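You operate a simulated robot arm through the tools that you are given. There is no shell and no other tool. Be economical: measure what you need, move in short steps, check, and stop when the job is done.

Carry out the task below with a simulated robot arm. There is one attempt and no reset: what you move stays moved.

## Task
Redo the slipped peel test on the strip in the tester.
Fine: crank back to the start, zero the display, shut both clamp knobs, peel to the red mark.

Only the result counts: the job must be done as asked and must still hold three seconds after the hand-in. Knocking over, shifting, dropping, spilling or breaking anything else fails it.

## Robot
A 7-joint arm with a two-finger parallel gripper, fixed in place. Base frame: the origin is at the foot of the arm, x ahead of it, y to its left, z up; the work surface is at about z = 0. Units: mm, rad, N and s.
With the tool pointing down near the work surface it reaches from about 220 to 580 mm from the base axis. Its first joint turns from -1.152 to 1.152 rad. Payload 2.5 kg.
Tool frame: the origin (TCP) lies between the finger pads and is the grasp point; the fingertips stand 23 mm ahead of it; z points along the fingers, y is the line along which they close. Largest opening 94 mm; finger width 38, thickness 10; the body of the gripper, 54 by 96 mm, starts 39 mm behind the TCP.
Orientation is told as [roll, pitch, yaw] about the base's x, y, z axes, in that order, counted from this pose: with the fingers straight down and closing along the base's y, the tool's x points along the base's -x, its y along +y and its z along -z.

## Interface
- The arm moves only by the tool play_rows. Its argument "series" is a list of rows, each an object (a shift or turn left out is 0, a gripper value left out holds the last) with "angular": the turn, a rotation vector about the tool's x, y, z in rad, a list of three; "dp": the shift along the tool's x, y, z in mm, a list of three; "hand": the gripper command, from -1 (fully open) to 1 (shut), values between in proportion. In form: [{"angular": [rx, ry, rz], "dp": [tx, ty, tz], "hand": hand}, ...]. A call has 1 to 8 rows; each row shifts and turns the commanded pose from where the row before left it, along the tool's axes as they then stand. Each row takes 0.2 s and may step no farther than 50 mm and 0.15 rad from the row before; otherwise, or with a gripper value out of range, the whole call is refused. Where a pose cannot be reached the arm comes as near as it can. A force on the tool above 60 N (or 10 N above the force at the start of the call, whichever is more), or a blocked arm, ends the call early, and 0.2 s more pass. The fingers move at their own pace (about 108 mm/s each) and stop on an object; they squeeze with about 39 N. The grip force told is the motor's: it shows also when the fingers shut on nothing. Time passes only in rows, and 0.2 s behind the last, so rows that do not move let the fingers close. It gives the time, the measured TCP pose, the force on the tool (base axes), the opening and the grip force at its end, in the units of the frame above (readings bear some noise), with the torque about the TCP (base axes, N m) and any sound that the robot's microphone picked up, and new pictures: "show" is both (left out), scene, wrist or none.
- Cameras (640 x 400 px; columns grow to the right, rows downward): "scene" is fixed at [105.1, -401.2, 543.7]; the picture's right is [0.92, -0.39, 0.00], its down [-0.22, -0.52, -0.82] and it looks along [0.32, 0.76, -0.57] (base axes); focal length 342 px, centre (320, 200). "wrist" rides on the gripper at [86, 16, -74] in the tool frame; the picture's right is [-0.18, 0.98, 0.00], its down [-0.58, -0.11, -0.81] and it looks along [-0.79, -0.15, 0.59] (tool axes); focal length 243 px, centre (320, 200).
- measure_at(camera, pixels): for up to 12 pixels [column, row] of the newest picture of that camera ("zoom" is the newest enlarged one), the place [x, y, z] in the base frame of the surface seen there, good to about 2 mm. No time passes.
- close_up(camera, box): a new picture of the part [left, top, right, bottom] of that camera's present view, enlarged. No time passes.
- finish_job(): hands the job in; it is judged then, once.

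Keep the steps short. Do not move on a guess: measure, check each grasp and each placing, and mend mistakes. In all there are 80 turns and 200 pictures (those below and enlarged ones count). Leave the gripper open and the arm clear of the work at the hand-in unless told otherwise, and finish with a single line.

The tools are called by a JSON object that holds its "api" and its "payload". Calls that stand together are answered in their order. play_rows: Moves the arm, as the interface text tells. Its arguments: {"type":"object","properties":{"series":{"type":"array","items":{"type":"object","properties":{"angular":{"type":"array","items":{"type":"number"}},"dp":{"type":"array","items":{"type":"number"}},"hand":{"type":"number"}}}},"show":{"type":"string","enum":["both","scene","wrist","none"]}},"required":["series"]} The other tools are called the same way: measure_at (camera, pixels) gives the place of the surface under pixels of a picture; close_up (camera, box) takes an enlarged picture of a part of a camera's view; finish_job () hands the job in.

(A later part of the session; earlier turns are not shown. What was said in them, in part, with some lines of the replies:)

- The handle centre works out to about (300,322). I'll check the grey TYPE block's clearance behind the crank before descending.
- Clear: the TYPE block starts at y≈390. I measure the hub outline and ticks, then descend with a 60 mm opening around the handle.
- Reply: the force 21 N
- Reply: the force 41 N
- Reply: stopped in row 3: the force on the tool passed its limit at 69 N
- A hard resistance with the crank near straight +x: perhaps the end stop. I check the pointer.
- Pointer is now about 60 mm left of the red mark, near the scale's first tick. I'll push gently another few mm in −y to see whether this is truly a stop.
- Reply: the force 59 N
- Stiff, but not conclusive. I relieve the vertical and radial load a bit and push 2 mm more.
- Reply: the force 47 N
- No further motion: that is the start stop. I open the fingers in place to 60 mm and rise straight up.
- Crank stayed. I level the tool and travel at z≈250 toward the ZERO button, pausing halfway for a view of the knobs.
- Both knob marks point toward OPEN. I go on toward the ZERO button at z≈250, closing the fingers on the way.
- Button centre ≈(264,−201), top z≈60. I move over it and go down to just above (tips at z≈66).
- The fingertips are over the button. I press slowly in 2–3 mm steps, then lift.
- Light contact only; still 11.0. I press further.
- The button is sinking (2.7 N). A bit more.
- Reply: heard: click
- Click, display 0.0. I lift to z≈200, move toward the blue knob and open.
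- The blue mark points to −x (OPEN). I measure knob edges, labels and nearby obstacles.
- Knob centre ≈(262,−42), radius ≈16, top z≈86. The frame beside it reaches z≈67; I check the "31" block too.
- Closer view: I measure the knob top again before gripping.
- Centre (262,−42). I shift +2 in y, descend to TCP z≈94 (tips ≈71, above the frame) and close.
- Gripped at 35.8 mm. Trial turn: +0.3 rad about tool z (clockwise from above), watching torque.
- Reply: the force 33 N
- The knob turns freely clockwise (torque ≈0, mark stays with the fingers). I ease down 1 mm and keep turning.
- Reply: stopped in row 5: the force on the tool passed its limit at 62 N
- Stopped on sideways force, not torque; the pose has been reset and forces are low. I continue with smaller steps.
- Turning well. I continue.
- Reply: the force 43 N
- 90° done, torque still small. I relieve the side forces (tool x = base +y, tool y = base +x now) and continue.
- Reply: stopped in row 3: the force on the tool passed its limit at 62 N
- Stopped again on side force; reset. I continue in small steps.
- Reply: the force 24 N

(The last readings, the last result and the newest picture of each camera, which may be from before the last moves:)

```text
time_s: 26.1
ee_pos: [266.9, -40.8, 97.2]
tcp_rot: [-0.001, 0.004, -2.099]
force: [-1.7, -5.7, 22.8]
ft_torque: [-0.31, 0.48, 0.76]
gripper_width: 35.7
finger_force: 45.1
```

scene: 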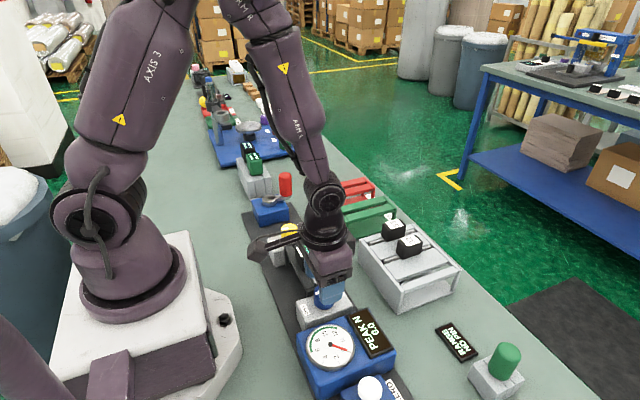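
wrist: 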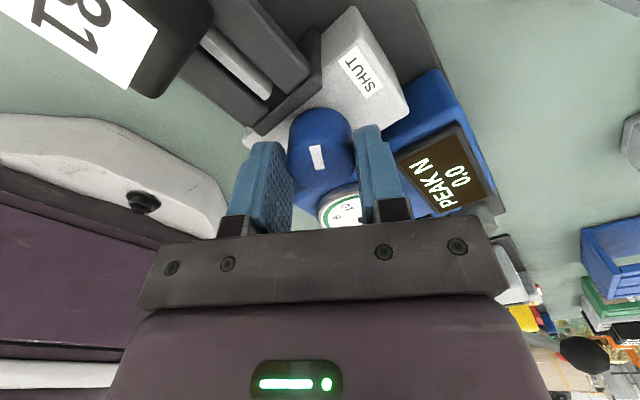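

Torque has risen to 0.76 N·m at 120°: maybe the shut stop. I push 0.12 rad more to check.

{"api": "play_rows", "payload": {"series": [{"angular": [0, 0, 0.06]}, {"angular": [0, 0, 0.06]}, {"dp": [0, 0, 0]}], "show": "wrist"}}

{"api": "close_up", "payload": {"camera": "wrist", "box": [220, 80, 440, 240]}}

```text
time_s: 26.9
ee_pos: [268.0, -39.1, 96.8]
tcp_rot: [0.001, 0.007, -2.217]
force: [20.3, 3.3, -7.6]
ft_torque: [0.09, 0.05, 1.08]
gripper_width: 35.3
finger_force: 44.8
```

wrist: 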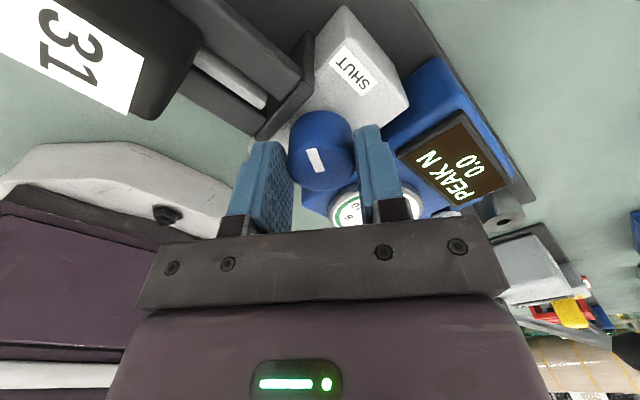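

```text
2.50 times, centred on (330, 160) of wrist
```

zoom: 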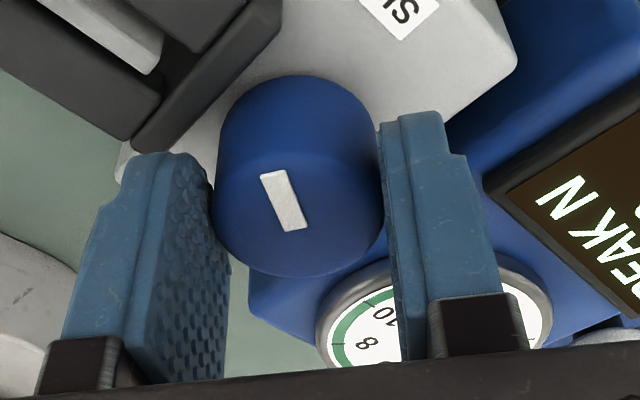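

The mark now slips relative to the fingers: the knob is at its stop (~120°). I release, rise, and unwind the wrist above.

{"api": "play_rows", "payload": {"series": [{"hand": 0}, {"dp": [0, 0, 0]}, {"dp": [0, 0, -30]}, {"dp": [0, 0, -40], "angular": [0, 0, -0.14]}, {"dp": [0, 0, -40], "angular": [0, 0, -0.14]}, {"angular": [0, 0, -0.14]}, {"angular": [0, 0, -0.14]}, {"angular": [0, 0, -0.14]}], "show": "wrist"}}

{"api": "close_up", "payload": {"camera": "scene", "box": [260, 240, 420, 340]}}

```text
time_s: 28.6
ee_pos: [266.2, -40.9, 206.6]
tcp_rot: [0.001, 0.005, -1.518]
force: [0.0, 0.0, -1.4]
ft_torque: [0.03, 0.01, 0.03]
gripper_width: 47.1
finger_force: 0.1
```

wrist: 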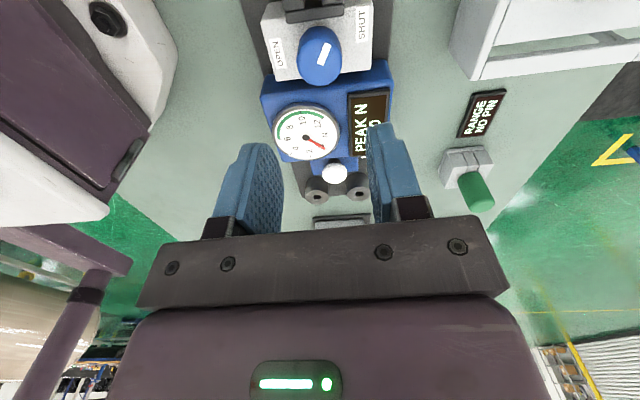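

```text
4.00 times, centred on (340, 290) of scene
```

zoom: 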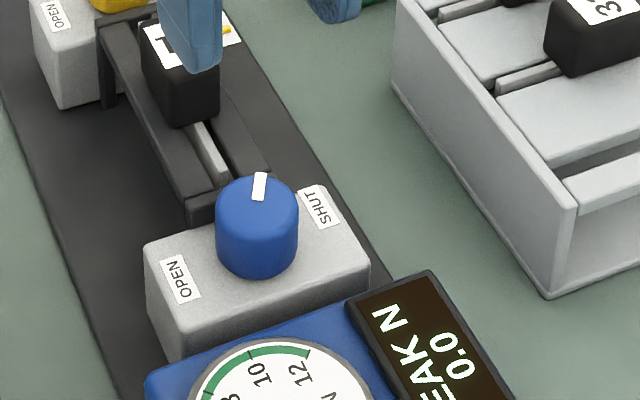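

The blue mark has swung ~120° toward SHUT, hard stop reached. Now I unwind the wrist while moving toward the yellow knob (≈(263,142)).

{"api": "play_rows", "payload": {"series": [{"angular": [0, 0, -0.15]}, {"angular": [0, 0, -0.15]}, {"angular": [0, 0, -0.15]}, {"angular": [0, 0, -0.15]}, {"angular": [0, 0, -0.15]}, {"angular": [0, 0, -0.15]}, {"angular": [0, 0, -0.15]}, {"angular": [0, 0, -0.15]}], "show": "none"}}

{"api": "play_rows", "payload": {"series": [{"angular": [0, 0, -0.15]}, {"angular": [0, 0, -0.15]}, {"dp": [0, 46, 0]}, {"dp": [0, 46, 0]}, {"dp": [0, 46, 0]}, {"dp": [0, 45, 0]}, {"dp": [3, 0, 30]}, {"dp": [0, 0, 30]}], "show": "wrist"}}

```text
time_s: 30.4
ee_pos: [266.1, -40.7, 207.1]
tcp_rot: [0.006, -0.001, -0.315]
force: [-1.5, 0.0, 0.3]
ft_torque: [0.02, 0.01, 0.01]
gripper_width: 46.8
finger_force: 0.1
```

```text
time_s: 32.2
ee_pos: [265.4, 143.5, 147.8]
tcp_rot: [0.005, 0.0, -0.019]
force: [-0.3, -0.2, -0.1]
ft_torque: [-0.01, -0.01, 0.01]
gripper_width: 46.9
finger_force: 0.1
```

wrist: 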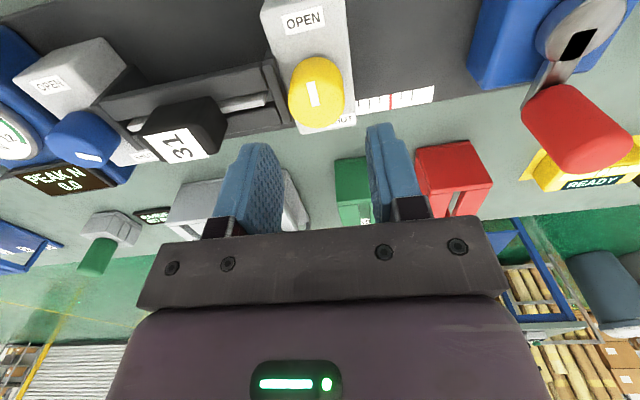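

I measure the yellow knob precisely and nearby frame heights.

{"api": "measure_at", "payload": {"camera": "wrist", "pixels": [[311, 82], [316, 105], [290, 98], [343, 96], [318, 124], [316, 103], [302, 20], [340, 122], [275, 90], [265, 65], [350, 110], [185, 130]]}}

{"api": "close_up", "payload": {"camera": "wrist", "box": [220, 0, 460, 150]}}

```text
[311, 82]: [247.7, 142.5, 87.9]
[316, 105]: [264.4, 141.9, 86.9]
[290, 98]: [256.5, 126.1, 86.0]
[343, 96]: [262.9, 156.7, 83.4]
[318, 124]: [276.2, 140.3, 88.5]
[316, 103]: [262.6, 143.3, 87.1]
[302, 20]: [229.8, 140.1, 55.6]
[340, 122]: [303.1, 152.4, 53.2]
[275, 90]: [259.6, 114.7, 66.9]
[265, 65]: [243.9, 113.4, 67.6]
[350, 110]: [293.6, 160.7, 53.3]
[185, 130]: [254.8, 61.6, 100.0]
```

```text
2.67 times, centred on (340, 75) of wrist
```

zoom: 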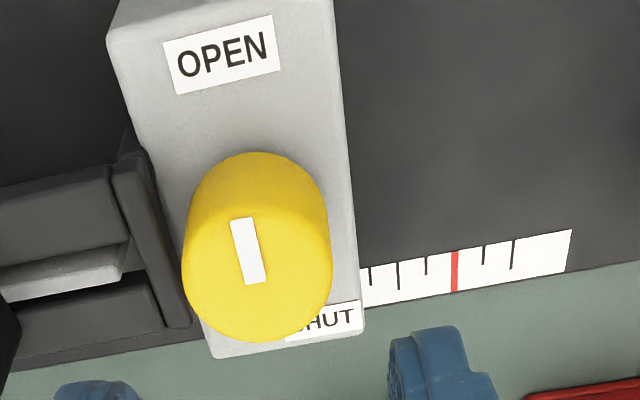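

Centre ≈(264,142). I descend to TCP z≈95 and close.

{"api": "play_rows", "payload": {"series": [{"dp": [1, -1.5, 20], "angular": [0, 0, -0.019]}, {"dp": [0, 0, 20]}, {"dp": [0, 0, 12.5]}, {"dp": [0, 0, 0]}, {"dp": [0, 0, 0], "hand": 0.5}, {"dp": [0, 0, 0], "hand": 1}, {"dp": [0, 0, 0]}], "show": "wrist"}}

```text
time_s: 33.9
ee_pos: [264.7, 142.3, 94.5]
tcp_rot: [0.006, -0.003, -0.001]
force: [4.5, -0.6, -12.4]
ft_torque: [-0.49, -0.14, 0.01]
gripper_width: 35.4
finger_force: 44.9
```

wrist: 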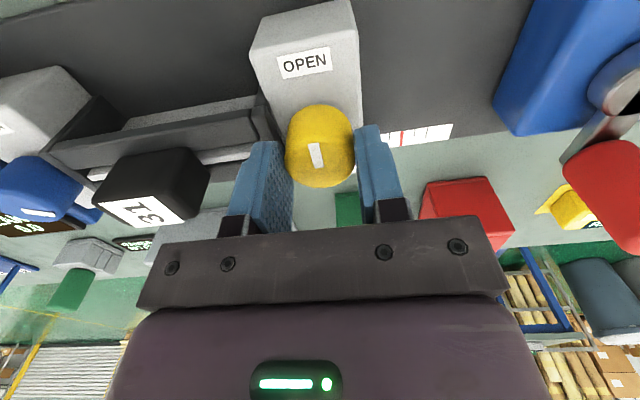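

Gripped at 35.4 mm. I turn clockwise in 0.1 rad steps.

{"api": "play_rows", "payload": {"series": [{"angular": [0, 0, 0.1]}, {"angular": [0, 0, 0.1]}, {"angular": [0, 0, 0.1]}, {"angular": [0, 0, 0.1]}, {"angular": [0, 0, 0.1]}, {"angular": [0, 0, 0.1]}, {"dp": [0, 0, 0]}], "show": "none"}}

{"api": "play_rows", "payload": {"series": [{"angular": [0, 0, 0.1]}, {"angular": [0, 0, 0.1]}, {"angular": [0, 0, 0.1]}, {"angular": [0, 0, 0.1]}, {"angular": [0, 0, 0.1]}, {"dp": [0, 0, 0]}], "show": "wrist"}}

```text
time_s: 35.5
ee_pos: [264.4, 141.8, 95.4]
tcp_rot: [0.007, 0.002, -0.602]
force: [-0.2, 3.7, 2.2]
ft_torque: [-0.15, 0.27, -0.04]
gripper_width: 35.1
finger_force: 44.4
```

```text
time_s: 36.9
ee_pos: [265.0, 142.0, 95.5]
tcp_rot: [0.004, 0.005, -1.101]
force: [-1.6, 5.2, 0.3]
ft_torque: [-0.07, 0.3, -0.02]
gripper_width: 35.4
finger_force: 45.4
```

wrist: 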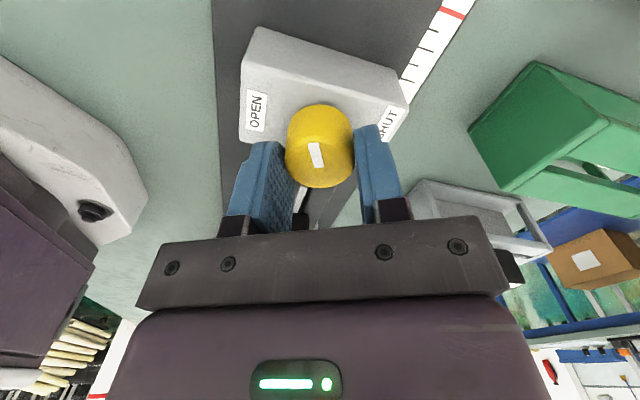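

Well centred, no side force. I continue.

{"api": "play_rows", "payload": {"series": [{"angular": [0, 0, 0.1]}, {"angular": [0, 0, 0.1]}, {"angular": [0, 0, 0.1]}, {"angular": [0, 0, 0.1]}, {"angular": [0, 0, 0.1]}, {"angular": [0, 0, 0.1]}, {"angular": [0, 0, 0.1]}, {"dp": [0, 0, 0]}], "show": "none"}}

{"api": "play_rows", "payload": {"series": [{"angular": [0, 0, 0.08]}, {"angular": [0, 0, 0.08]}, {"angular": [0, 0, 0.08]}, {"dp": [0, 0, 0]}], "show": "wrist"}}

```text
time_s: 38.6
ee_pos: [264.8, 141.4, 94.9]
tcp_rot: [0.0, 0.004, -1.802]
force: [-6.5, 4.3, 12.6]
ft_torque: [0.02, -0.19, -0.02]
gripper_width: 35.1
finger_force: 45.0
```

```text
time_s: 39.6
ee_pos: [264.5, 142.3, 94.6]
tcp_rot: [-0.002, 0.006, -2.042]
force: [-12.3, 0.5, 28.9]
ft_torque: [-0.1, 0.05, -0.01]
gripper_width: 35.4
finger_force: 45.2
```

wrist: 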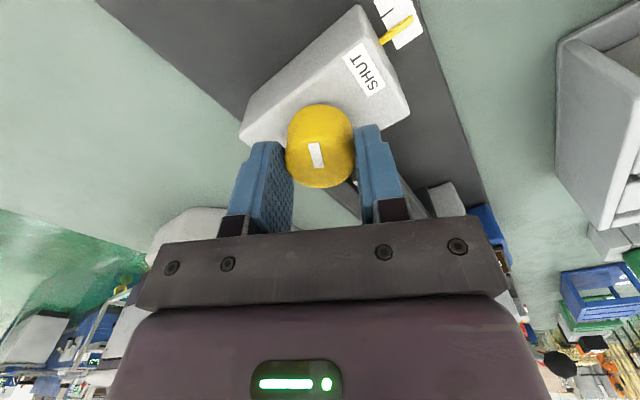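

Still free at 117°. I continue past 120° and look at the pointer on the scale too.

{"api": "play_rows", "payload": {"series": [{"dp": [0, 0, -1], "angular": [0, 0, 0.06]}, {"angular": [0, 0, 0.06]}, {"angular": [0, 0, 0.06]}, {"dp": [0, 0, 0]}], "show": "wrist"}}

{"api": "close_up", "payload": {"camera": "wrist", "box": [280, 0, 480, 100]}}

```text
time_s: 40.6
ee_pos: [264.7, 141.7, 96.0]
tcp_rot: [-0.003, 0.001, -2.223]
force: [-1.7, 1.1, -24.2]
ft_torque: [-0.1, 0.0, 0.8]
gripper_width: 35.5
finger_force: 44.8
```

wrist: 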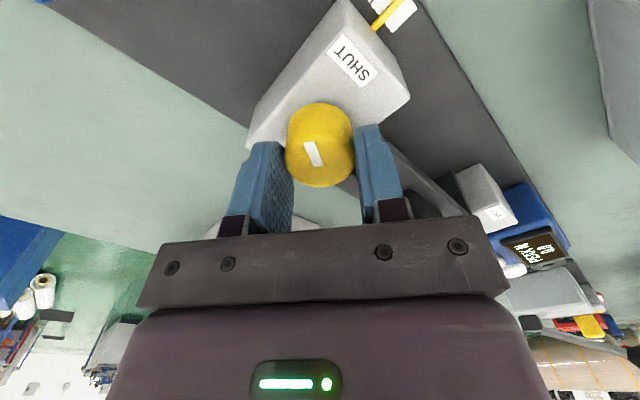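

```text
3.20 times, centred on (380, 50) of wrist
```

zoom: 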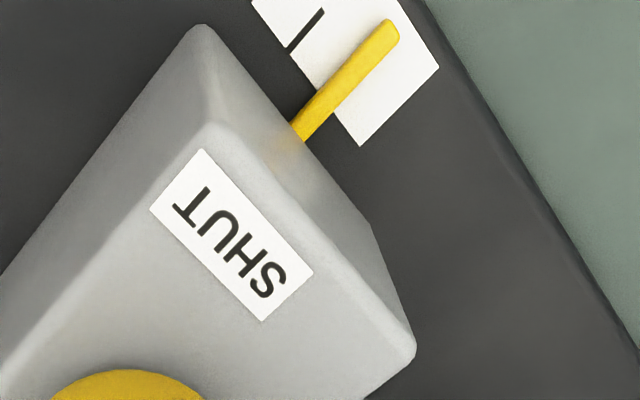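

Torque 0.8 N·m at the same ~120°, mark starting to slip: yellow is shut too. The pointer sits at the scale's first tick. I release, rise and unwind.

{"api": "play_rows", "payload": {"series": [{"hand": 0}, {"dp": [0, 0, 0]}, {"dp": [0, 0, -30]}, {"dp": [0, 0, -40], "angular": [0, 0, -0.15]}, {"dp": [0, 0, -40], "angular": [0, 0, -0.15]}, {"angular": [0, 0, -0.15]}, {"angular": [0, 0, -0.15]}, {"angular": [0, 0, -0.15]}], "show": "none"}}

{"api": "play_rows", "payload": {"series": [{"angular": [0, 0, -0.15]}, {"angular": [0, 0, -0.15]}, {"angular": [0, 0, -0.15]}, {"angular": [0, 0, -0.15]}, {"angular": [0, 0, -0.15]}, {"angular": [0, 0, -0.15]}, {"angular": [0, 0, -0.15]}, {"angular": [0, 0, -0.15]}], "show": "none"}}

{"api": "play_rows", "payload": {"series": [{"angular": [0, 0, -0.15]}, {"angular": [0, 0, -0.1]}, {"dp": [0, 0, 0]}], "show": "both"}}

{"api": "close_up", "payload": {"camera": "scene", "box": [230, 170, 390, 310]}}

```text
time_s: 42.5
ee_pos: [264.4, 140.0, 205.7]
tcp_rot: [0.003, 0.006, -1.468]
force: [-0.5, 0.6, 0.1]
ft_torque: [-0.05, 0.05, -0.01]
gripper_width: 46.9
finger_force: 0.1
```

```text
time_s: 44.2
ee_pos: [264.9, 140.6, 206.3]
tcp_rot: [0.005, -0.001, -0.269]
force: [0.2, 0.6, 0.1]
ft_torque: [0.02, -0.02, -0.04]
gripper_width: 46.9
finger_force: 0.0
```

```text
time_s: 45.0
ee_pos: [265.3, 140.0, 206.0]
tcp_rot: [0.005, -0.002, -0.02]
force: [-0.3, -0.2, 0.1]
ft_torque: [0.01, 0.02, -0.01]
gripper_width: 46.9
finger_force: 0.2
```

scene: 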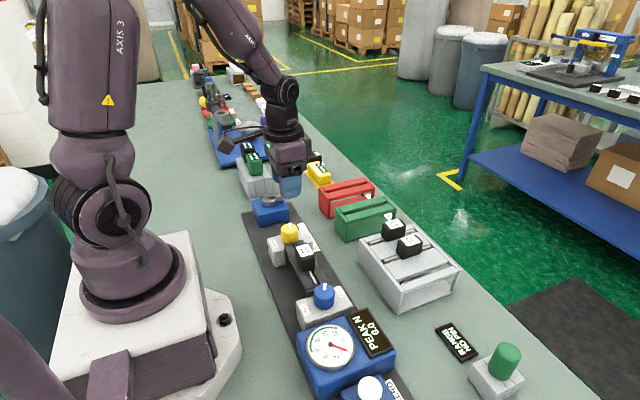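
wrist: 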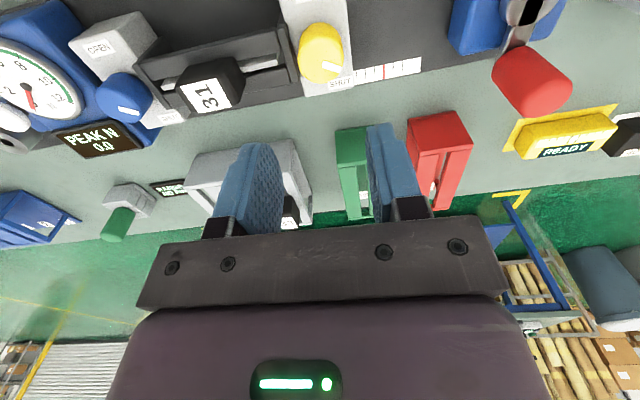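

```text
2.86 times, centred on (310, 240) of scene
```

zoom: 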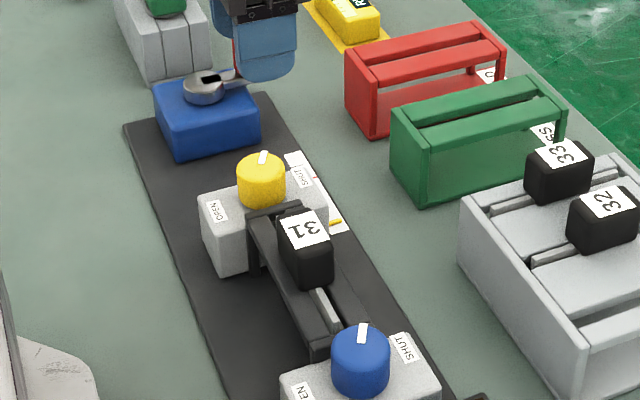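

Both marks agree at SHUT. I return above the crank handle near (313,299) and measure it.

{"api": "play_rows", "payload": {"series": [{"dp": [-12, 40, 0], "angular": [0, 0, -0.02], "hand": -0.3}, {"dp": [-12, 40, 0]}, {"dp": [-12, 40, 0]}, {"dp": [-10, 37, 0]}, {"dp": [0, 0, 30]}, {"dp": [0, 0, 0]}], "show": "wrist"}}

```text
time_s: 46.5
ee_pos: [311.4, 297.6, 176.7]
tcp_rot: [0.005, -0.001, -0.001]
force: [-0.9, 0.0, 0.4]
ft_torque: [0.0, -0.03, 0.03]
gripper_width: 61.0
finger_force: 0.0
```

wrist: 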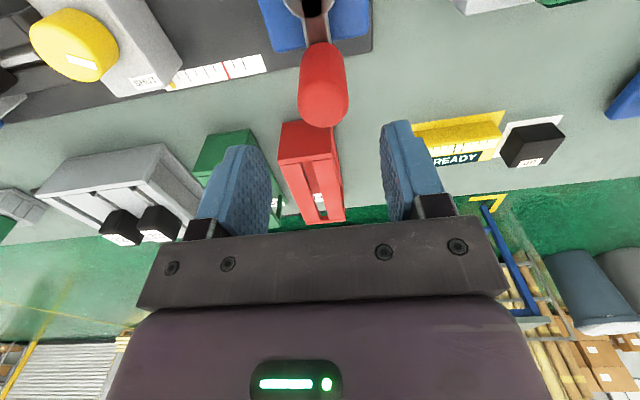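

{"api": "measure_at", "payload": {"camera": "wrist", "pixels": [[301, 95], [345, 95], [323, 124], [323, 98], [322, 70], [318, 30], [312, 5], [305, 35], [328, 35]]}}

{"api": "close_up", "payload": {"camera": "scene", "box": [240, 160, 340, 230]}}

```text
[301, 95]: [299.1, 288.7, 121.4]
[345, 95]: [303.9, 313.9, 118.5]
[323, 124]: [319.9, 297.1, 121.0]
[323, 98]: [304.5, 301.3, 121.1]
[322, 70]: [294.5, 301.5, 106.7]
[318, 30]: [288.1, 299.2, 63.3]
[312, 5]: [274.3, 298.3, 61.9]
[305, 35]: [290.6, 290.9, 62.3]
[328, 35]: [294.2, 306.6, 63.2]
```

```text
5.71 times, centred on (290, 195) of scene
```

zoom: 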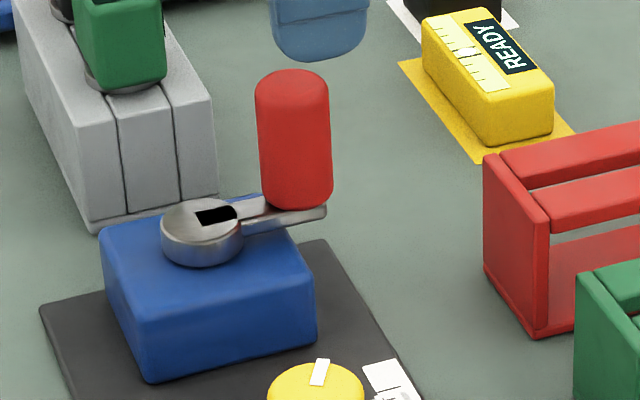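

Handle centre ≈(309,300.5), hub ≈(263.5,300): radius ≈45, crank at 0°. I centre, descend to z≈107 and grip.

{"api": "play_rows", "payload": {"series": [{"dp": [2.4, 2.9, 20]}, {"dp": [0, 0, 30]}, {"dp": [0, 0, 19]}, {"dp": [0, 0, 0]}, {"hand": 0.2}, {"hand": 1}, {"dp": [0, 0, 0]}], "show": "wrist"}}

```text
time_s: 48.0
ee_pos: [310.2, 300.9, 107.8]
tcp_rot: [0.004, -0.001, -0.001]
force: [3.8, 4.3, -5.2]
ft_torque: [-1.18, -0.08, -0.15]
gripper_width: 31.9
finger_force: 44.8
```

wrist: 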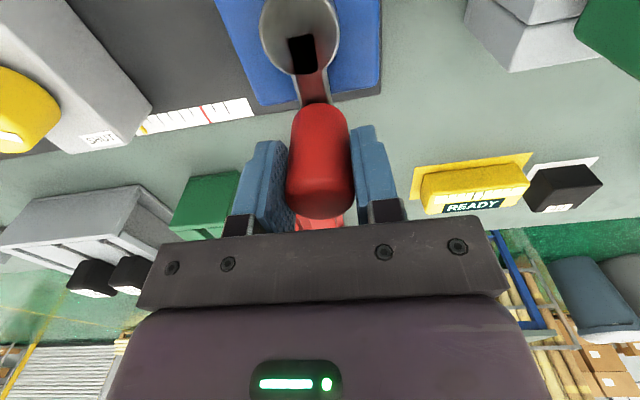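

Gripped. I turn counter-clockwise 0→40° on the 45 mm circle, checking forces.

{"api": "play_rows", "payload": {"series": [{"dp": [0.44, 6.26, 0]}, {"dp": [1.3, 6.14, 0]}, {"dp": [2.15, 5.9, 0]}, {"dp": [2.95, 5.55, 0]}, {"dp": [3.69, 5.08, 0]}, {"dp": [0, 0, 0]}], "show": "wrist"}}

{"api": "close_up", "payload": {"camera": "wrist", "box": [0, 0, 300, 180]}}

```text
time_s: 49.5
ee_pos: [303.1, 326.4, 108.9]
tcp_rot: [-0.001, -0.007, -0.005]
force: [18.0, -26.7, 6.6]
ft_torque: [-0.01, 0.44, 1.38]
gripper_width: 31.5
finger_force: 44.8
```

wrist: 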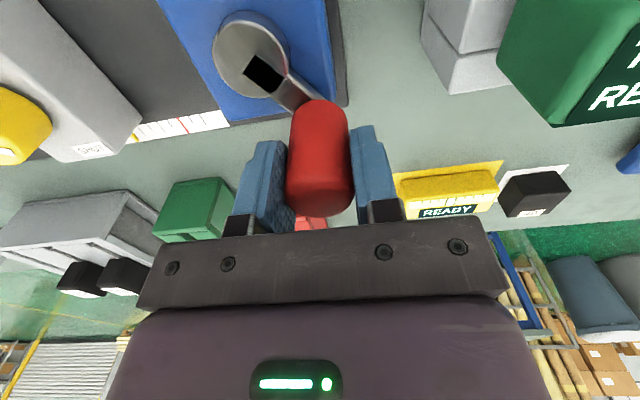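

```text
2.13 times, centred on (150, 90) of wrist
```

zoom: 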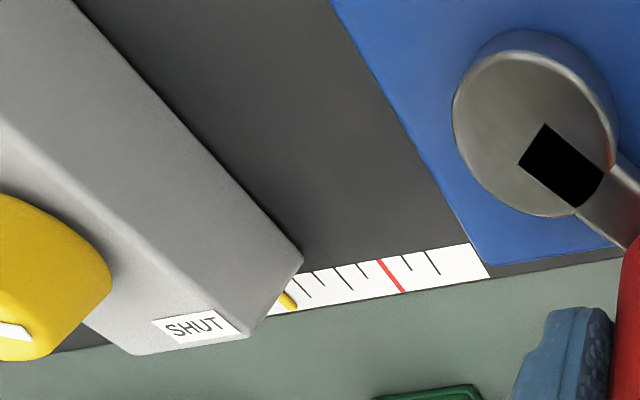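

Carriage follows; drag is purely tangential (~32 N). Continue 40→96°.

{"api": "play_rows", "payload": {"series": [{"dp": [4.36, 4.51, 0]}, {"dp": [4.95, 3.87, 0]}, {"dp": [5.43, 3.14, 0]}, {"dp": [5.82, 2.35, 0]}, {"dp": [6.1, 1.52, 0]}, {"dp": [6.24, 0.65, 0]}, {"dp": [6.27, -0.22, 0]}], "show": "wrist"}}

```text
time_s: 51.0
ee_pos: [262.2, 344.5, 107.3]
tcp_rot: [0.003, -0.007, -0.001]
force: [20.7, -4.5, -7.4]
ft_torque: [-0.95, -0.92, 0.87]
gripper_width: 31.7
finger_force: 45.5
```

wrist: 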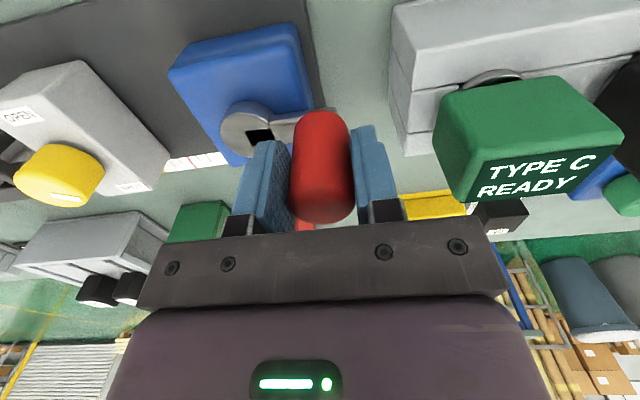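

Good. Continue 96→160°.

{"api": "play_rows", "payload": {"series": [{"dp": [6.19, -1.09, 0]}, {"dp": [5.97, -1.94, 0]}, {"dp": [5.64, -2.75, 0]}, {"dp": [5.2, -3.51, 0]}, {"dp": [4.67, -4.2, 0]}, {"dp": [4.04, -4.81, 0]}, {"dp": [3.32, -5.32, 0]}, {"dp": [2.56, -5.74, 0]}], "show": "wrist"}}

```text
time_s: 52.4
ee_pos: [223.8, 335.9, 108.0]
tcp_rot: [0.016, 0.004, 0.014]
force: [1.1, 5.5, -4.2]
ft_torque: [-1.49, -0.17, 0.29]
gripper_width: 31.4
finger_force: 45.1
stopped in row 6: the force on the tool passed its limit at 70 N (the readings are from after the stop); the commanded pose is now the measured one
```

wrist: 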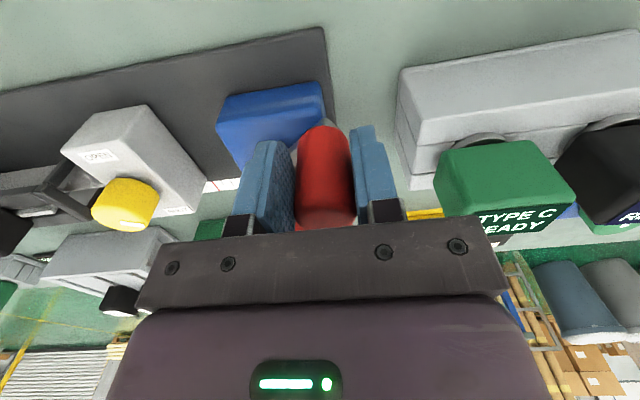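

Force limit hit; the handle has slipped a bit within the pads along x. I measure handle, hub and pointer.

{"api": "close_up", "payload": {"camera": "wrist", "box": [160, 80, 400, 240]}}

{"api": "close_up", "payload": {"camera": "scene", "box": [220, 110, 380, 270]}}

{"api": "measure_at", "payload": {"camera": "wrist", "pixels": [[324, 190], [324, 215], [322, 150], [298, 180], [348, 180], [127, 210], [120, 185], [180, 210], [320, 135]]}}

```text
2.50 times, centred on (280, 160) of wrist
```

zoom: 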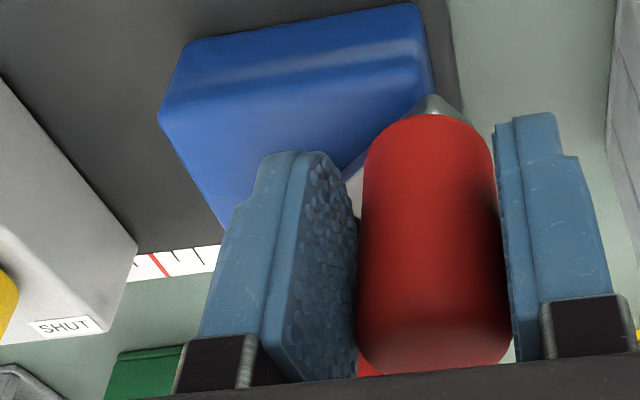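

```text
2.50 times, centred on (300, 190) of scene
```

zoom: 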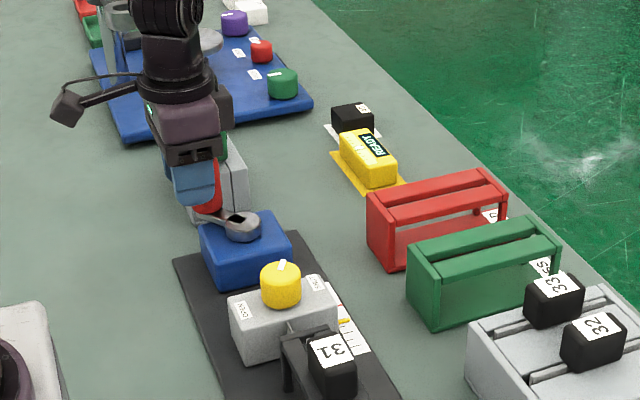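

```text
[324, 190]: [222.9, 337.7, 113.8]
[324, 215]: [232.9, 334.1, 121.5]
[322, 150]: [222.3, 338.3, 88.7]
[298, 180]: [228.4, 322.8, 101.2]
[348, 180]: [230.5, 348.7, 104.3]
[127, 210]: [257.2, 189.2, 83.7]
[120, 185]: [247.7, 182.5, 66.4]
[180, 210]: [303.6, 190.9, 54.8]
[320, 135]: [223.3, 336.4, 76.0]
```

Handle centre is at ≈(236,335), i.e. 128°, carriage has moved ~38 mm. I check the gauge and the pointer.

{"api": "close_up", "payload": {"camera": "scene", "box": [240, 210, 400, 390]}}

{"api": "close_up", "payload": {"camera": "scene", "box": [260, 190, 340, 260]}}

```text
2.22 times, centred on (320, 300) of scene
```

zoom: 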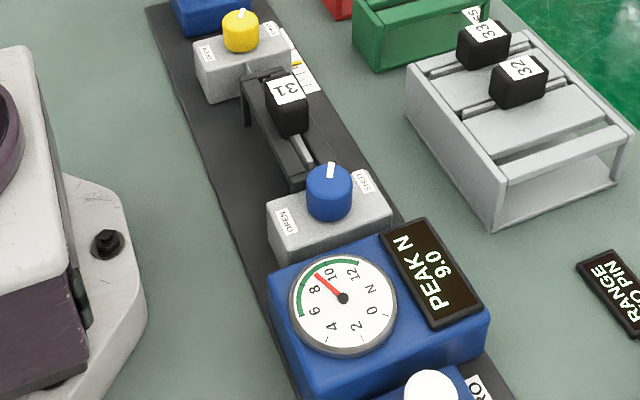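

```text
5.71 times, centred on (300, 225) of scene
```

zoom: 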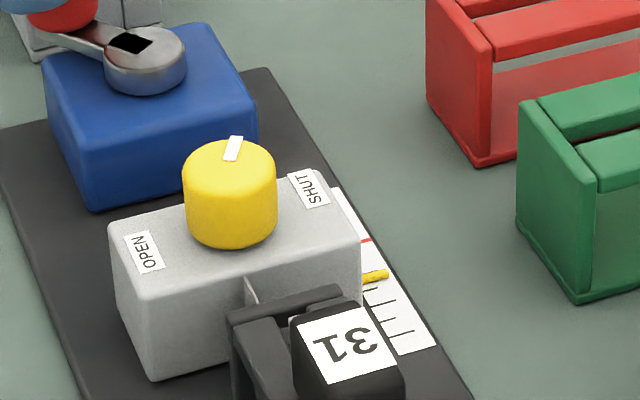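

The gauge shows 9.0 N (green band), and the strip is peeling. I measure pointer versus red mark.

{"api": "measure_at", "payload": {"camera": "zoom", "pixels": [[375, 276], [364, 240], [372, 290], [390, 318], [400, 331], [385, 303], [230, 148]]}}

```text
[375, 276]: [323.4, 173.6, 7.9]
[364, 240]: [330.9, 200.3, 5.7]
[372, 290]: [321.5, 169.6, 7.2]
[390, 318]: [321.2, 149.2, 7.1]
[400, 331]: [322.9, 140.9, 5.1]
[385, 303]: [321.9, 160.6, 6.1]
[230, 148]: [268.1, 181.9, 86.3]
```

Pointer ≈175, start tick 141, red 201: about 34 of 60 mm done, so red should come at ≈226°. I regrip the handle centred: open a little, shift +11 mm in x, close.

{"api": "play_rows", "payload": {"series": [{"hand": 0.1}, {"dp": [0, 0, 0]}, {"dp": [-6, 0, 0], "angular": [0.016, -0.004, 0.014]}, {"dp": [-6, 0, 0]}, {"hand": 0.3}, {"hand": 1}, {"dp": [0, 0, 0]}], "show": "wrist"}}

```text
time_s: 54.0
ee_pos: [236.8, 336.2, 108.0]
tcp_rot: [0.0, -0.001, 0.001]
force: [0.9, 4.9, -4.7]
ft_torque: [-0.19, 0.37, 0.15]
gripper_width: 31.5
finger_force: 45.0
```

wrist: 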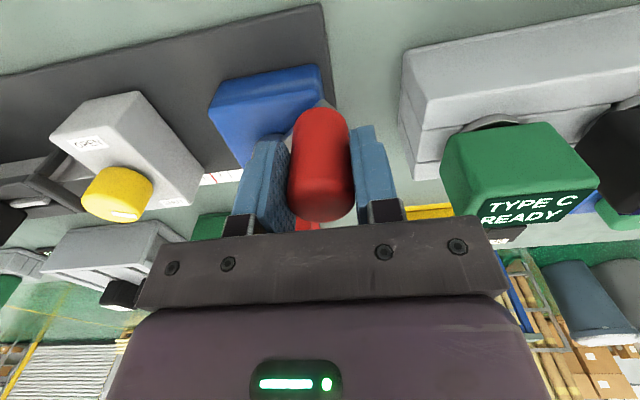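

Centred. I move on slowly, ~16° in four half-steps.

{"api": "play_rows", "payload": {"series": [{"dp": [2.4, -2.0, 0]}, {"dp": [2.3, -2.2, 0]}, {"dp": [2.1, -2.3, 0]}, {"dp": [1.9, -2.5, 0]}, {"dp": [0, 0, 0]}], "show": "none"}}

```text
time_s: 55.2
ee_pos: [223.4, 329.4, 107.9]
tcp_rot: [0.002, 0.001, 0.005]
force: [-10.4, 30.0, -16.5]
ft_torque: [-1.06, -0.89, 0.92]
gripper_width: 31.8
finger_force: 45.4
```

Side force suggests the handle moved in the pads again; I look.

{"api": "close_up", "payload": {"camera": "wrist", "box": [160, 80, 400, 240]}}

{"api": "close_up", "payload": {"camera": "scene", "box": [260, 190, 340, 260]}}

```text
2.50 times, centred on (280, 160) of wrist
```

zoom: 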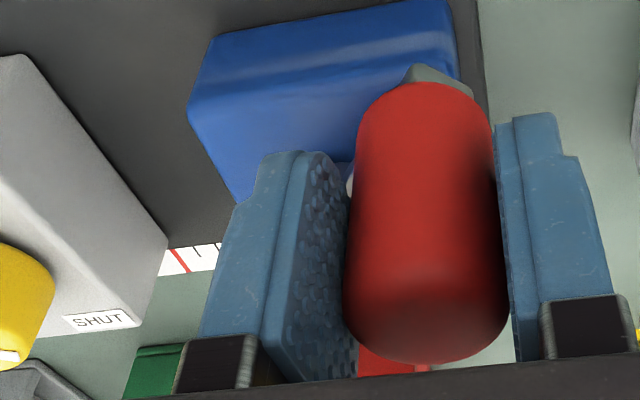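

```text
5.71 times, centred on (300, 225) of scene
```

zoom: 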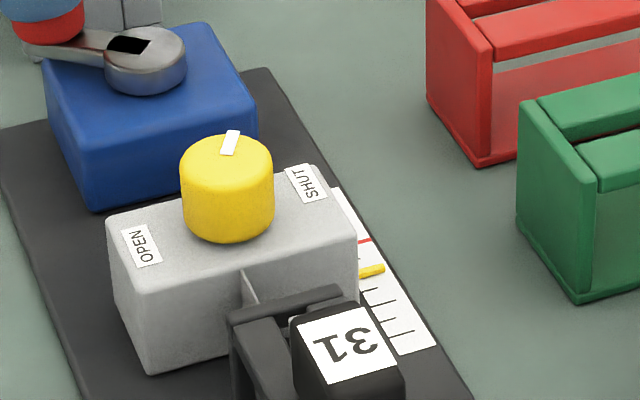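

I see: with a fixed tool, the handle rolls in the pads and drags the tool sideways. From here I'll turn the tool together with the crank. First regrip centred (+5.5 mm in x).

{"api": "play_rows", "payload": {"series": [{"hand": 0.1}, {"dp": [0, 0, 0]}, {"dp": [-3, 2, 0]}, {"dp": [0, 0, 0]}], "show": "wrist"}}

{"api": "measure_at", "payload": {"camera": "wrist", "pixels": [[324, 170], [324, 200], [322, 140], [300, 190], [350, 190]]}}

{"api": "measure_at", "payload": {"camera": "zoom", "pixels": [[372, 271], [364, 241], [372, 290], [400, 331]]}}

```text
time_s: 56.2
ee_pos: [230.2, 328.2, 109.1]
tcp_rot: [0.001, -0.001, -0.002]
force: [-0.9, 0.1, 0.8]
ft_torque: [-0.03, 0.02, 0.0]
gripper_width: 42.3
finger_force: 0.1
```

wrist: 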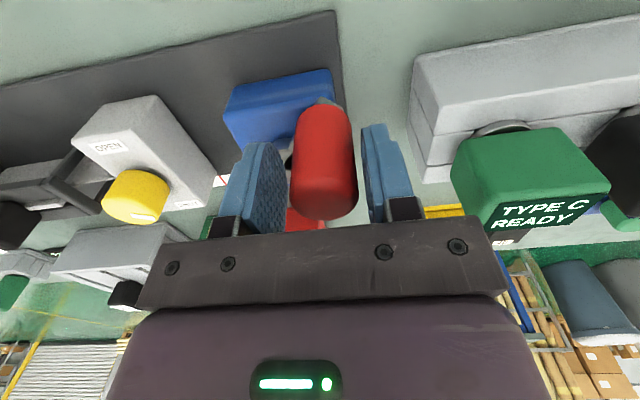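

```text
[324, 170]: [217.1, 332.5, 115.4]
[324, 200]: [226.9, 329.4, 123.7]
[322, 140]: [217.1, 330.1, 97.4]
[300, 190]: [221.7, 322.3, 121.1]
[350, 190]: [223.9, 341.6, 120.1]
```

```text
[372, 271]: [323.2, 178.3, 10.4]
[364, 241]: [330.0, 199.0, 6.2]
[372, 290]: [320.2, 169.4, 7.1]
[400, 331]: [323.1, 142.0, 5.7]
```

Handle centre ≈(231,331), i.e. 136°; pointer ≈178. I align +2.5 in y, close, and turn 25° with the tool co-rotating.

{"api": "play_rows", "payload": {"series": [{"dp": [0, 2.5, 1], "hand": 0.3}, {"hand": 1}, {"dp": [0, 0, 0]}, {"dp": [2.6, -2.94, 0], "angular": [0, 0, -0.0873]}, {"dp": [2.6, -2.94, 0], "angular": [0, 0, -0.0873]}, {"dp": [2.6, -2.94, 0], "angular": [0, 0, -0.0873]}, {"dp": [2.6, -2.94, 0], "angular": [0, 0, -0.0873]}, {"dp": [2.6, -2.94, 0], "angular": [0, 0, -0.0873]}], "show": "wrist"}}

{"api": "close_up", "payload": {"camera": "scene", "box": [260, 190, 340, 260]}}

```text
time_s: 58.0
ee_pos: [221.8, 313.6, 107.9]
tcp_rot: [-0.001, -0.001, 0.434]
force: [3.6, -21.1, 7.0]
ft_torque: [1.09, 0.06, -0.92]
gripper_width: 31.6
finger_force: 44.8
```

wrist: 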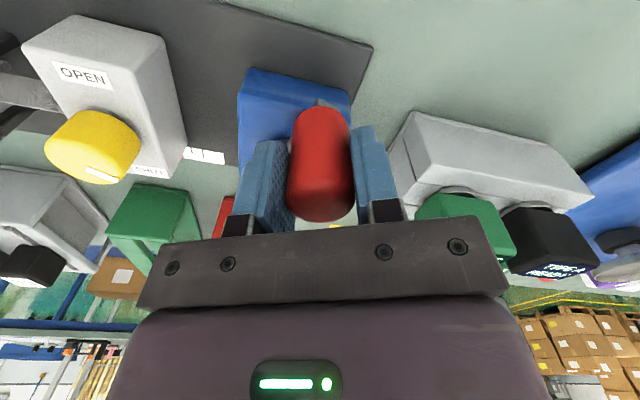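

```text
5.71 times, centred on (300, 225) of scene
```

zoom: 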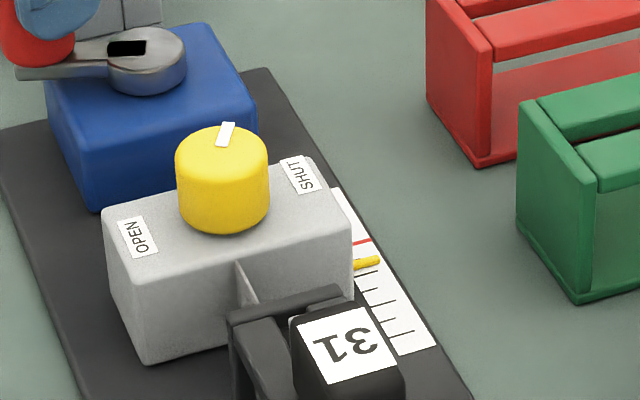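

Smooth now. Pointer advanced to ~185. Continue 35° more.

{"api": "play_rows", "payload": {"series": [{"dp": [2.6, -2.94, 0], "angular": [0, 0, -0.0873]}, {"dp": [2.6, -2.94, 0], "angular": [0, 0, -0.0873]}, {"dp": [2.6, -2.94, 0], "angular": [0, 0, -0.0873]}, {"dp": [2.6, -2.94, 0], "angular": [0, 0, -0.0873]}, {"dp": [2.6, -2.94, 0], "angular": [0, 0, -0.0873]}, {"dp": [2.6, -2.94, 0], "angular": [0, 0, -0.0873]}, {"dp": [2.6, -2.94, 0], "angular": [0, 0, -0.0873]}], "show": "wrist"}}

{"api": "close_up", "payload": {"camera": "scene", "box": [260, 190, 340, 260]}}

```text
time_s: 59.6
ee_pos: [220.7, 287.7, 107.4]
tcp_rot: [-0.001, 0.0, 1.045]
force: [7.1, -20.7, 3.6]
ft_torque: [0.84, 0.65, -1.03]
gripper_width: 32.1
finger_force: 45.1
```

wrist: 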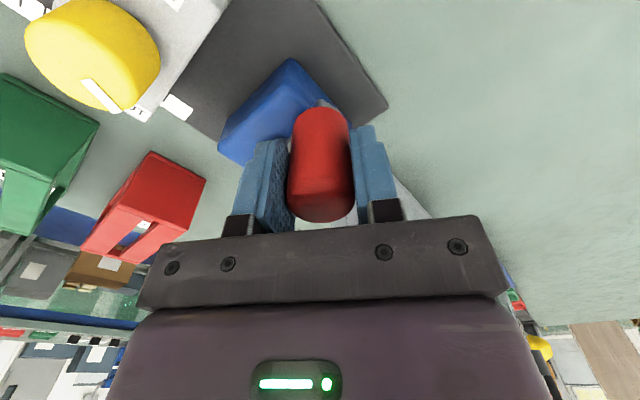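

```text
5.71 times, centred on (300, 225) of scene
```

zoom: 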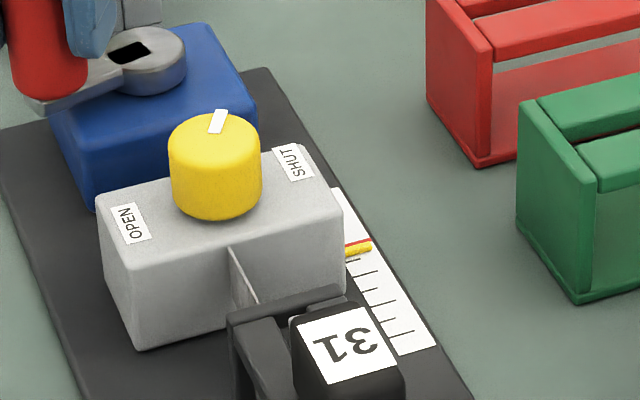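

Pointer is close (≈8 px below red, ~195). Three more 5° rows, then check.

{"api": "play_rows", "payload": {"series": [{"dp": [2.6, -2.94, 0], "angular": [0, 0, -0.0873]}, {"dp": [2.6, -2.94, 0], "angular": [0, 0, -0.0873]}, {"dp": [2.6, -2.94, 0], "angular": [0, 0, -0.0873]}, {"dp": [0, 0, 0]}], "show": "wrist"}}

{"api": "close_up", "payload": {"camera": "scene", "box": [285, 205, 325, 245]}}

{"api": "close_up", "payload": {"camera": "wrist", "box": [20, 0, 260, 150]}}

```text
time_s: 60.6
ee_pos: [224.5, 278.1, 107.1]
tcp_rot: [-0.003, -0.001, 1.306]
force: [13.4, -13.9, -2.8]
ft_torque: [0.15, 0.82, -0.82]
gripper_width: 31.5
finger_force: 45.0
```

wrist: 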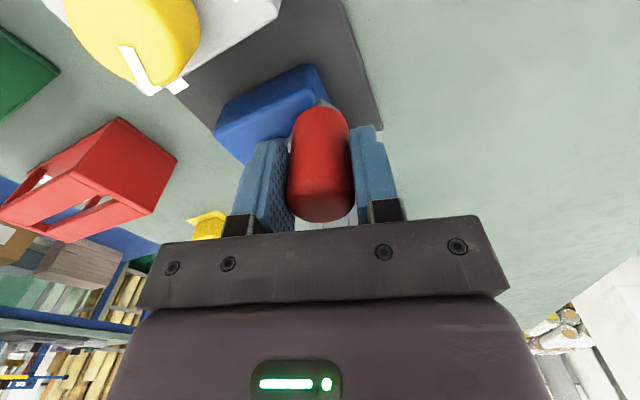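

```text
10.00 times, centred on (305, 225) of scene
```

zoom: 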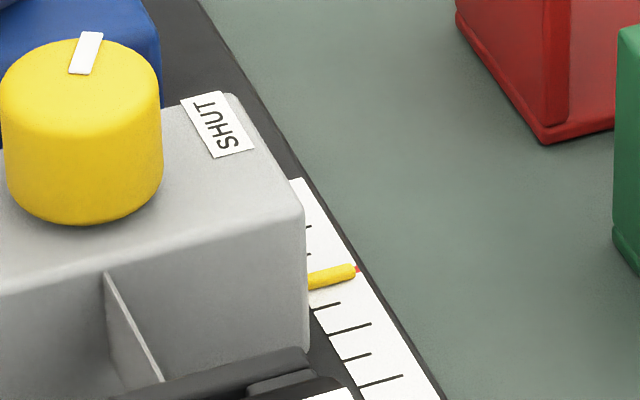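

```text
2.67 times, centred on (140, 75) of wrist
```

zoom: 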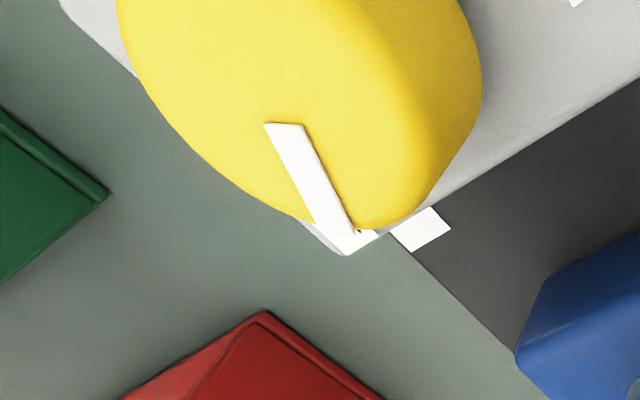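

Pointer visually touches red, but it stands ~2.5 mm above the scale; by parallax (and the ~0.268 mm/deg rate) about 3 mm remain. I turn 10° more in 2.5° rows.

{"api": "play_rows", "payload": {"series": [{"dp": [1.3, -1.47, 0], "angular": [0, 0, -0.0436]}, {"dp": [1.3, -1.47, 0], "angular": [0, 0, -0.0436]}, {"dp": [1.3, -1.47, 0], "angular": [0, 0, -0.0436]}, {"dp": [1.3, -1.47, 0], "angular": [0, 0, -0.0436]}, {"dp": [0, 0, 0]}], "show": "none"}}

{"api": "close_up", "payload": {"camera": "scene", "box": [285, 205, 325, 245]}}

```text
time_s: 61.8
ee_pos: [229.3, 270.2, 107.5]
tcp_rot: [-0.001, 0.002, 1.482]
force: [14.4, -12.1, -3.5]
ft_torque: [0.48, 0.74, -0.86]
gripper_width: 31.6
finger_force: 45.6
```

```text
10.00 times, centred on (305, 225) of scene
```

zoom: 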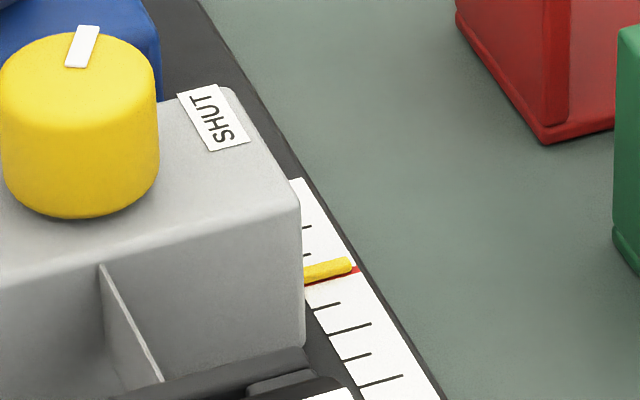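

The red line now shows just beneath the pointer. I measure actual coordinates of both to verify beyond parallax.

{"api": "measure_at", "payload": {"camera": "zoom", "pixels": [[318, 271], [330, 268], [340, 266], [347, 264], [325, 280], [340, 276], [350, 273], [355, 271], [350, 326], [357, 357], [385, 380]]}}

```text
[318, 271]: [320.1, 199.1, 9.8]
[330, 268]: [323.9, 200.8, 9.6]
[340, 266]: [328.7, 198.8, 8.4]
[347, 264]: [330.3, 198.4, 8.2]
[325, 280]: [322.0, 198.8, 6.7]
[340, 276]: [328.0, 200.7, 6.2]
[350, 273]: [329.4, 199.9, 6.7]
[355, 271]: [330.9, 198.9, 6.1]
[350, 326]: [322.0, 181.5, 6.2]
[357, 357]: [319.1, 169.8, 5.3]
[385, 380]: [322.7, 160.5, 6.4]
```

Pointer y≈199.3, red ≈199.6: on the mark. I relax the held force by one small reverse step, open, and rise.

{"api": "play_rows", "payload": {"series": [{"dp": [-1.3, 1.47, 0], "angular": [0, 0, 0.03]}, {"hand": 0}, {"hand": -0.2}, {"dp": [0, 0, 0]}, {"dp": [0, 0, -30]}, {"dp": [0, 0, -40]}, {"dp": [0, 0, -40]}], "show": "scene"}}

{"api": "close_up", "payload": {"camera": "scene", "box": [285, 205, 325, 245]}}

{"api": "close_up", "payload": {"camera": "scene", "box": [240, 210, 400, 390]}}

```text
time_s: 63.4
ee_pos: [227.0, 272.4, 217.6]
tcp_rot: [0.001, -0.001, 1.451]
force: [0.0, 0.1, 0.1]
ft_torque: [0.01, 0.04, -0.01]
gripper_width: 56.4
finger_force: 0.1
```

scene: 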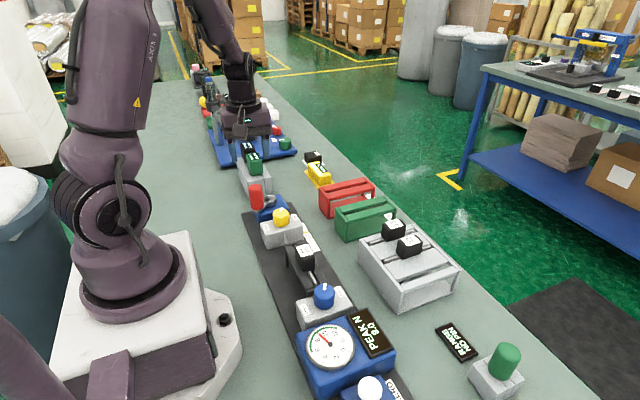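

```text
10.00 times, centred on (305, 225) of scene
```

zoom: 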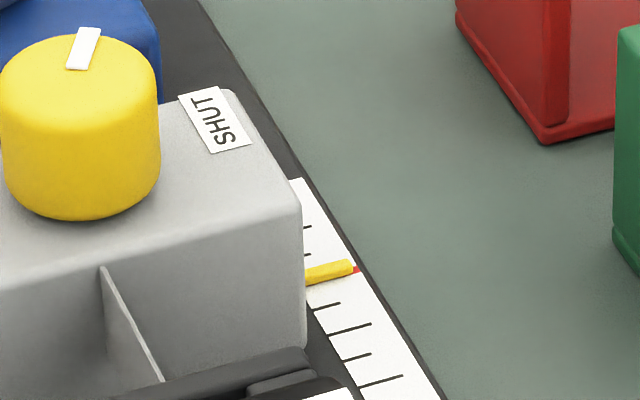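

```text
2.22 times, centred on (320, 300) of scene
```

zoom: 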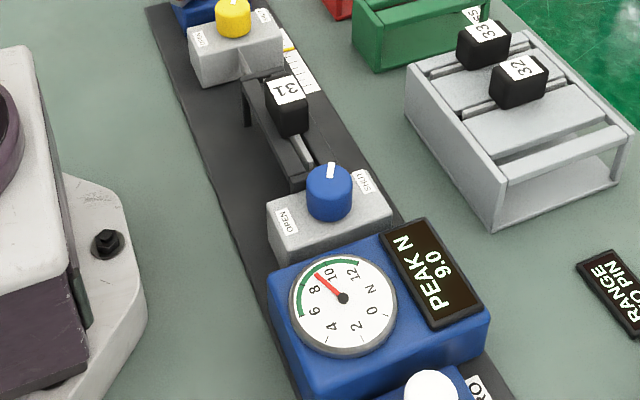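

The step back cost ~1 mm at most. I want a parallax-free look: unwind the wrist and put the camera straight over the pointer (TCP ≈(385,184,230)).

{"api": "play_rows", "payload": {"series": [{"dp": [0, 0, -15], "angular": [0, 0, 0.15]}, {"angular": [0, 0, 0.15]}, {"angular": [0, 0, 0.15]}, {"angular": [0, 0, 0.15]}, {"angular": [0, 0, 0.15]}, {"angular": [0, 0, 0.15]}, {"angular": [0, 0, 0.15]}, {"angular": [0, 0, 0.15]}], "show": "none"}}

{"api": "play_rows", "payload": {"series": [{"angular": [0, 0, 0.15]}, {"angular": [0, 0, 0.1]}, {"dp": [-40, -22, 0]}, {"dp": [-40, -22, 0]}, {"dp": [-40, -22, 0]}, {"dp": [-38, -22, 0]}, {"dp": [0, 0, 0]}], "show": "wrist"}}

```text
time_s: 65.2
ee_pos: [227.0, 271.7, 232.5]
tcp_rot: [0.0, 0.002, 0.252]
force: [-0.7, 0.6, 0.0]
ft_torque: [-0.01, 0.01, -0.03]
gripper_width: 56.2
finger_force: 0.0
```

```text
time_s: 66.8
ee_pos: [385.4, 184.1, 233.1]
tcp_rot: [0.0, 0.001, 0.004]
force: [0.5, -0.5, -0.3]
ft_torque: [-0.03, 0.0, 0.02]
gripper_width: 56.5
finger_force: 0.0
```

wrist: 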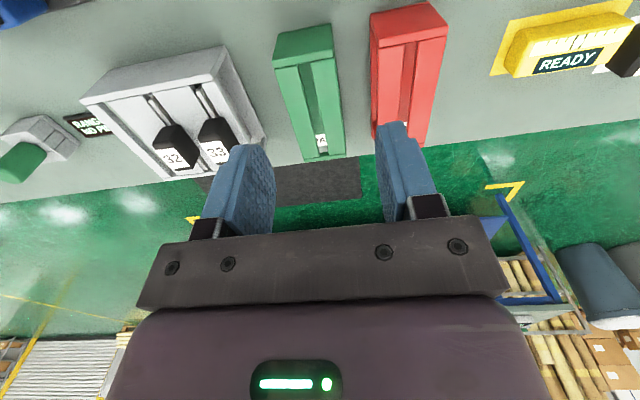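

Too far out; I go back 55 mm in x.

{"api": "play_rows", "payload": {"series": [{"dp": [30, 0, 0]}, {"dp": [30, 0, 0]}, {"dp": [0, 0, 0]}], "show": "wrist"}}

{"api": "close_up", "payload": {"camera": "wrist", "box": [240, 0, 400, 80]}}

```text
time_s: 67.6
ee_pos: [324.9, 184.7, 231.3]
tcp_rot: [0.0, -0.002, 0.005]
force: [0.4, 0.2, -0.2]
ft_torque: [-0.02, -0.01, -0.01]
gripper_width: 56.4
finger_force: 0.0
```

wrist: 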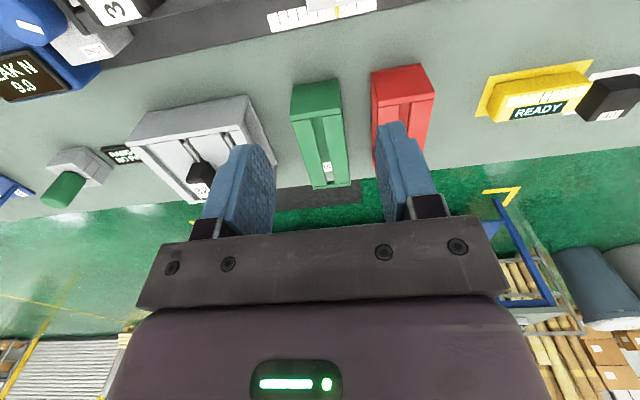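

```text
4.00 times, centred on (320, 40) of wrist
```

zoom: 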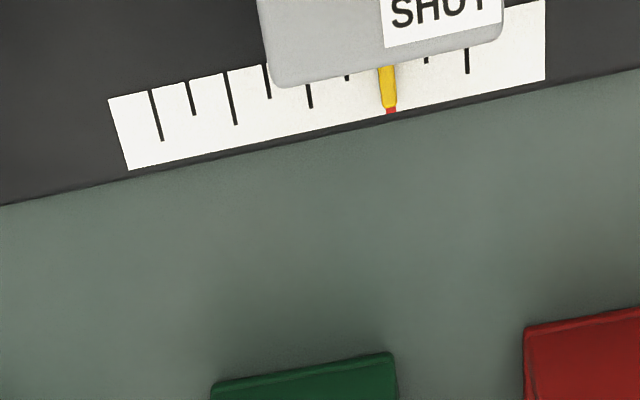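

From nearly straight above, the pointer lies exactly on the red mark, the peak reads 9.0 N, both knobs are shut. I open fully, rise clear, then hand in.

{"api": "play_rows", "payload": {"series": [{"dp": [0, 0, -40], "hand": -1}, {"dp": [0, 0, -40]}, {"dp": [0, 0, 0]}], "show": "scene"}}

```text
time_s: 68.4
ee_pos: [325.9, 184.9, 312.4]
tcp_rot: [-0.001, 0.0, 0.004]
force: [0.0, -0.7, 0.0]
ft_torque: [0.01, 0.02, -0.03]
gripper_width: 94.1
finger_force: 0.0
```

scene: 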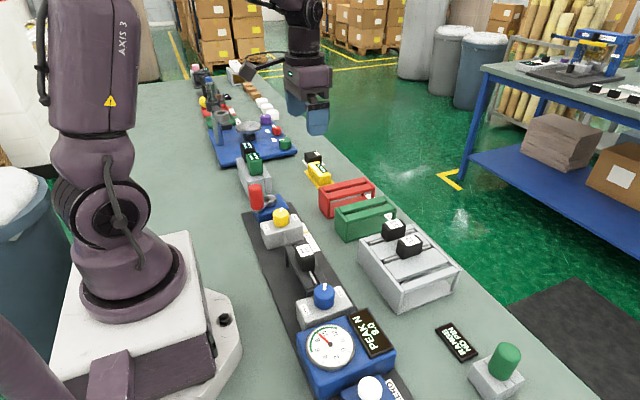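

Everything is in place and the arm is clear; handing in.

{"api": "finish_job", "payload": {}}

```text
The job is handed in.
```

Peel test redone: cranked back to the start stop, display zeroed, both clamp knobs turned to their shut stops, and peeled to the red mark with a peak reading of 9.0 N.
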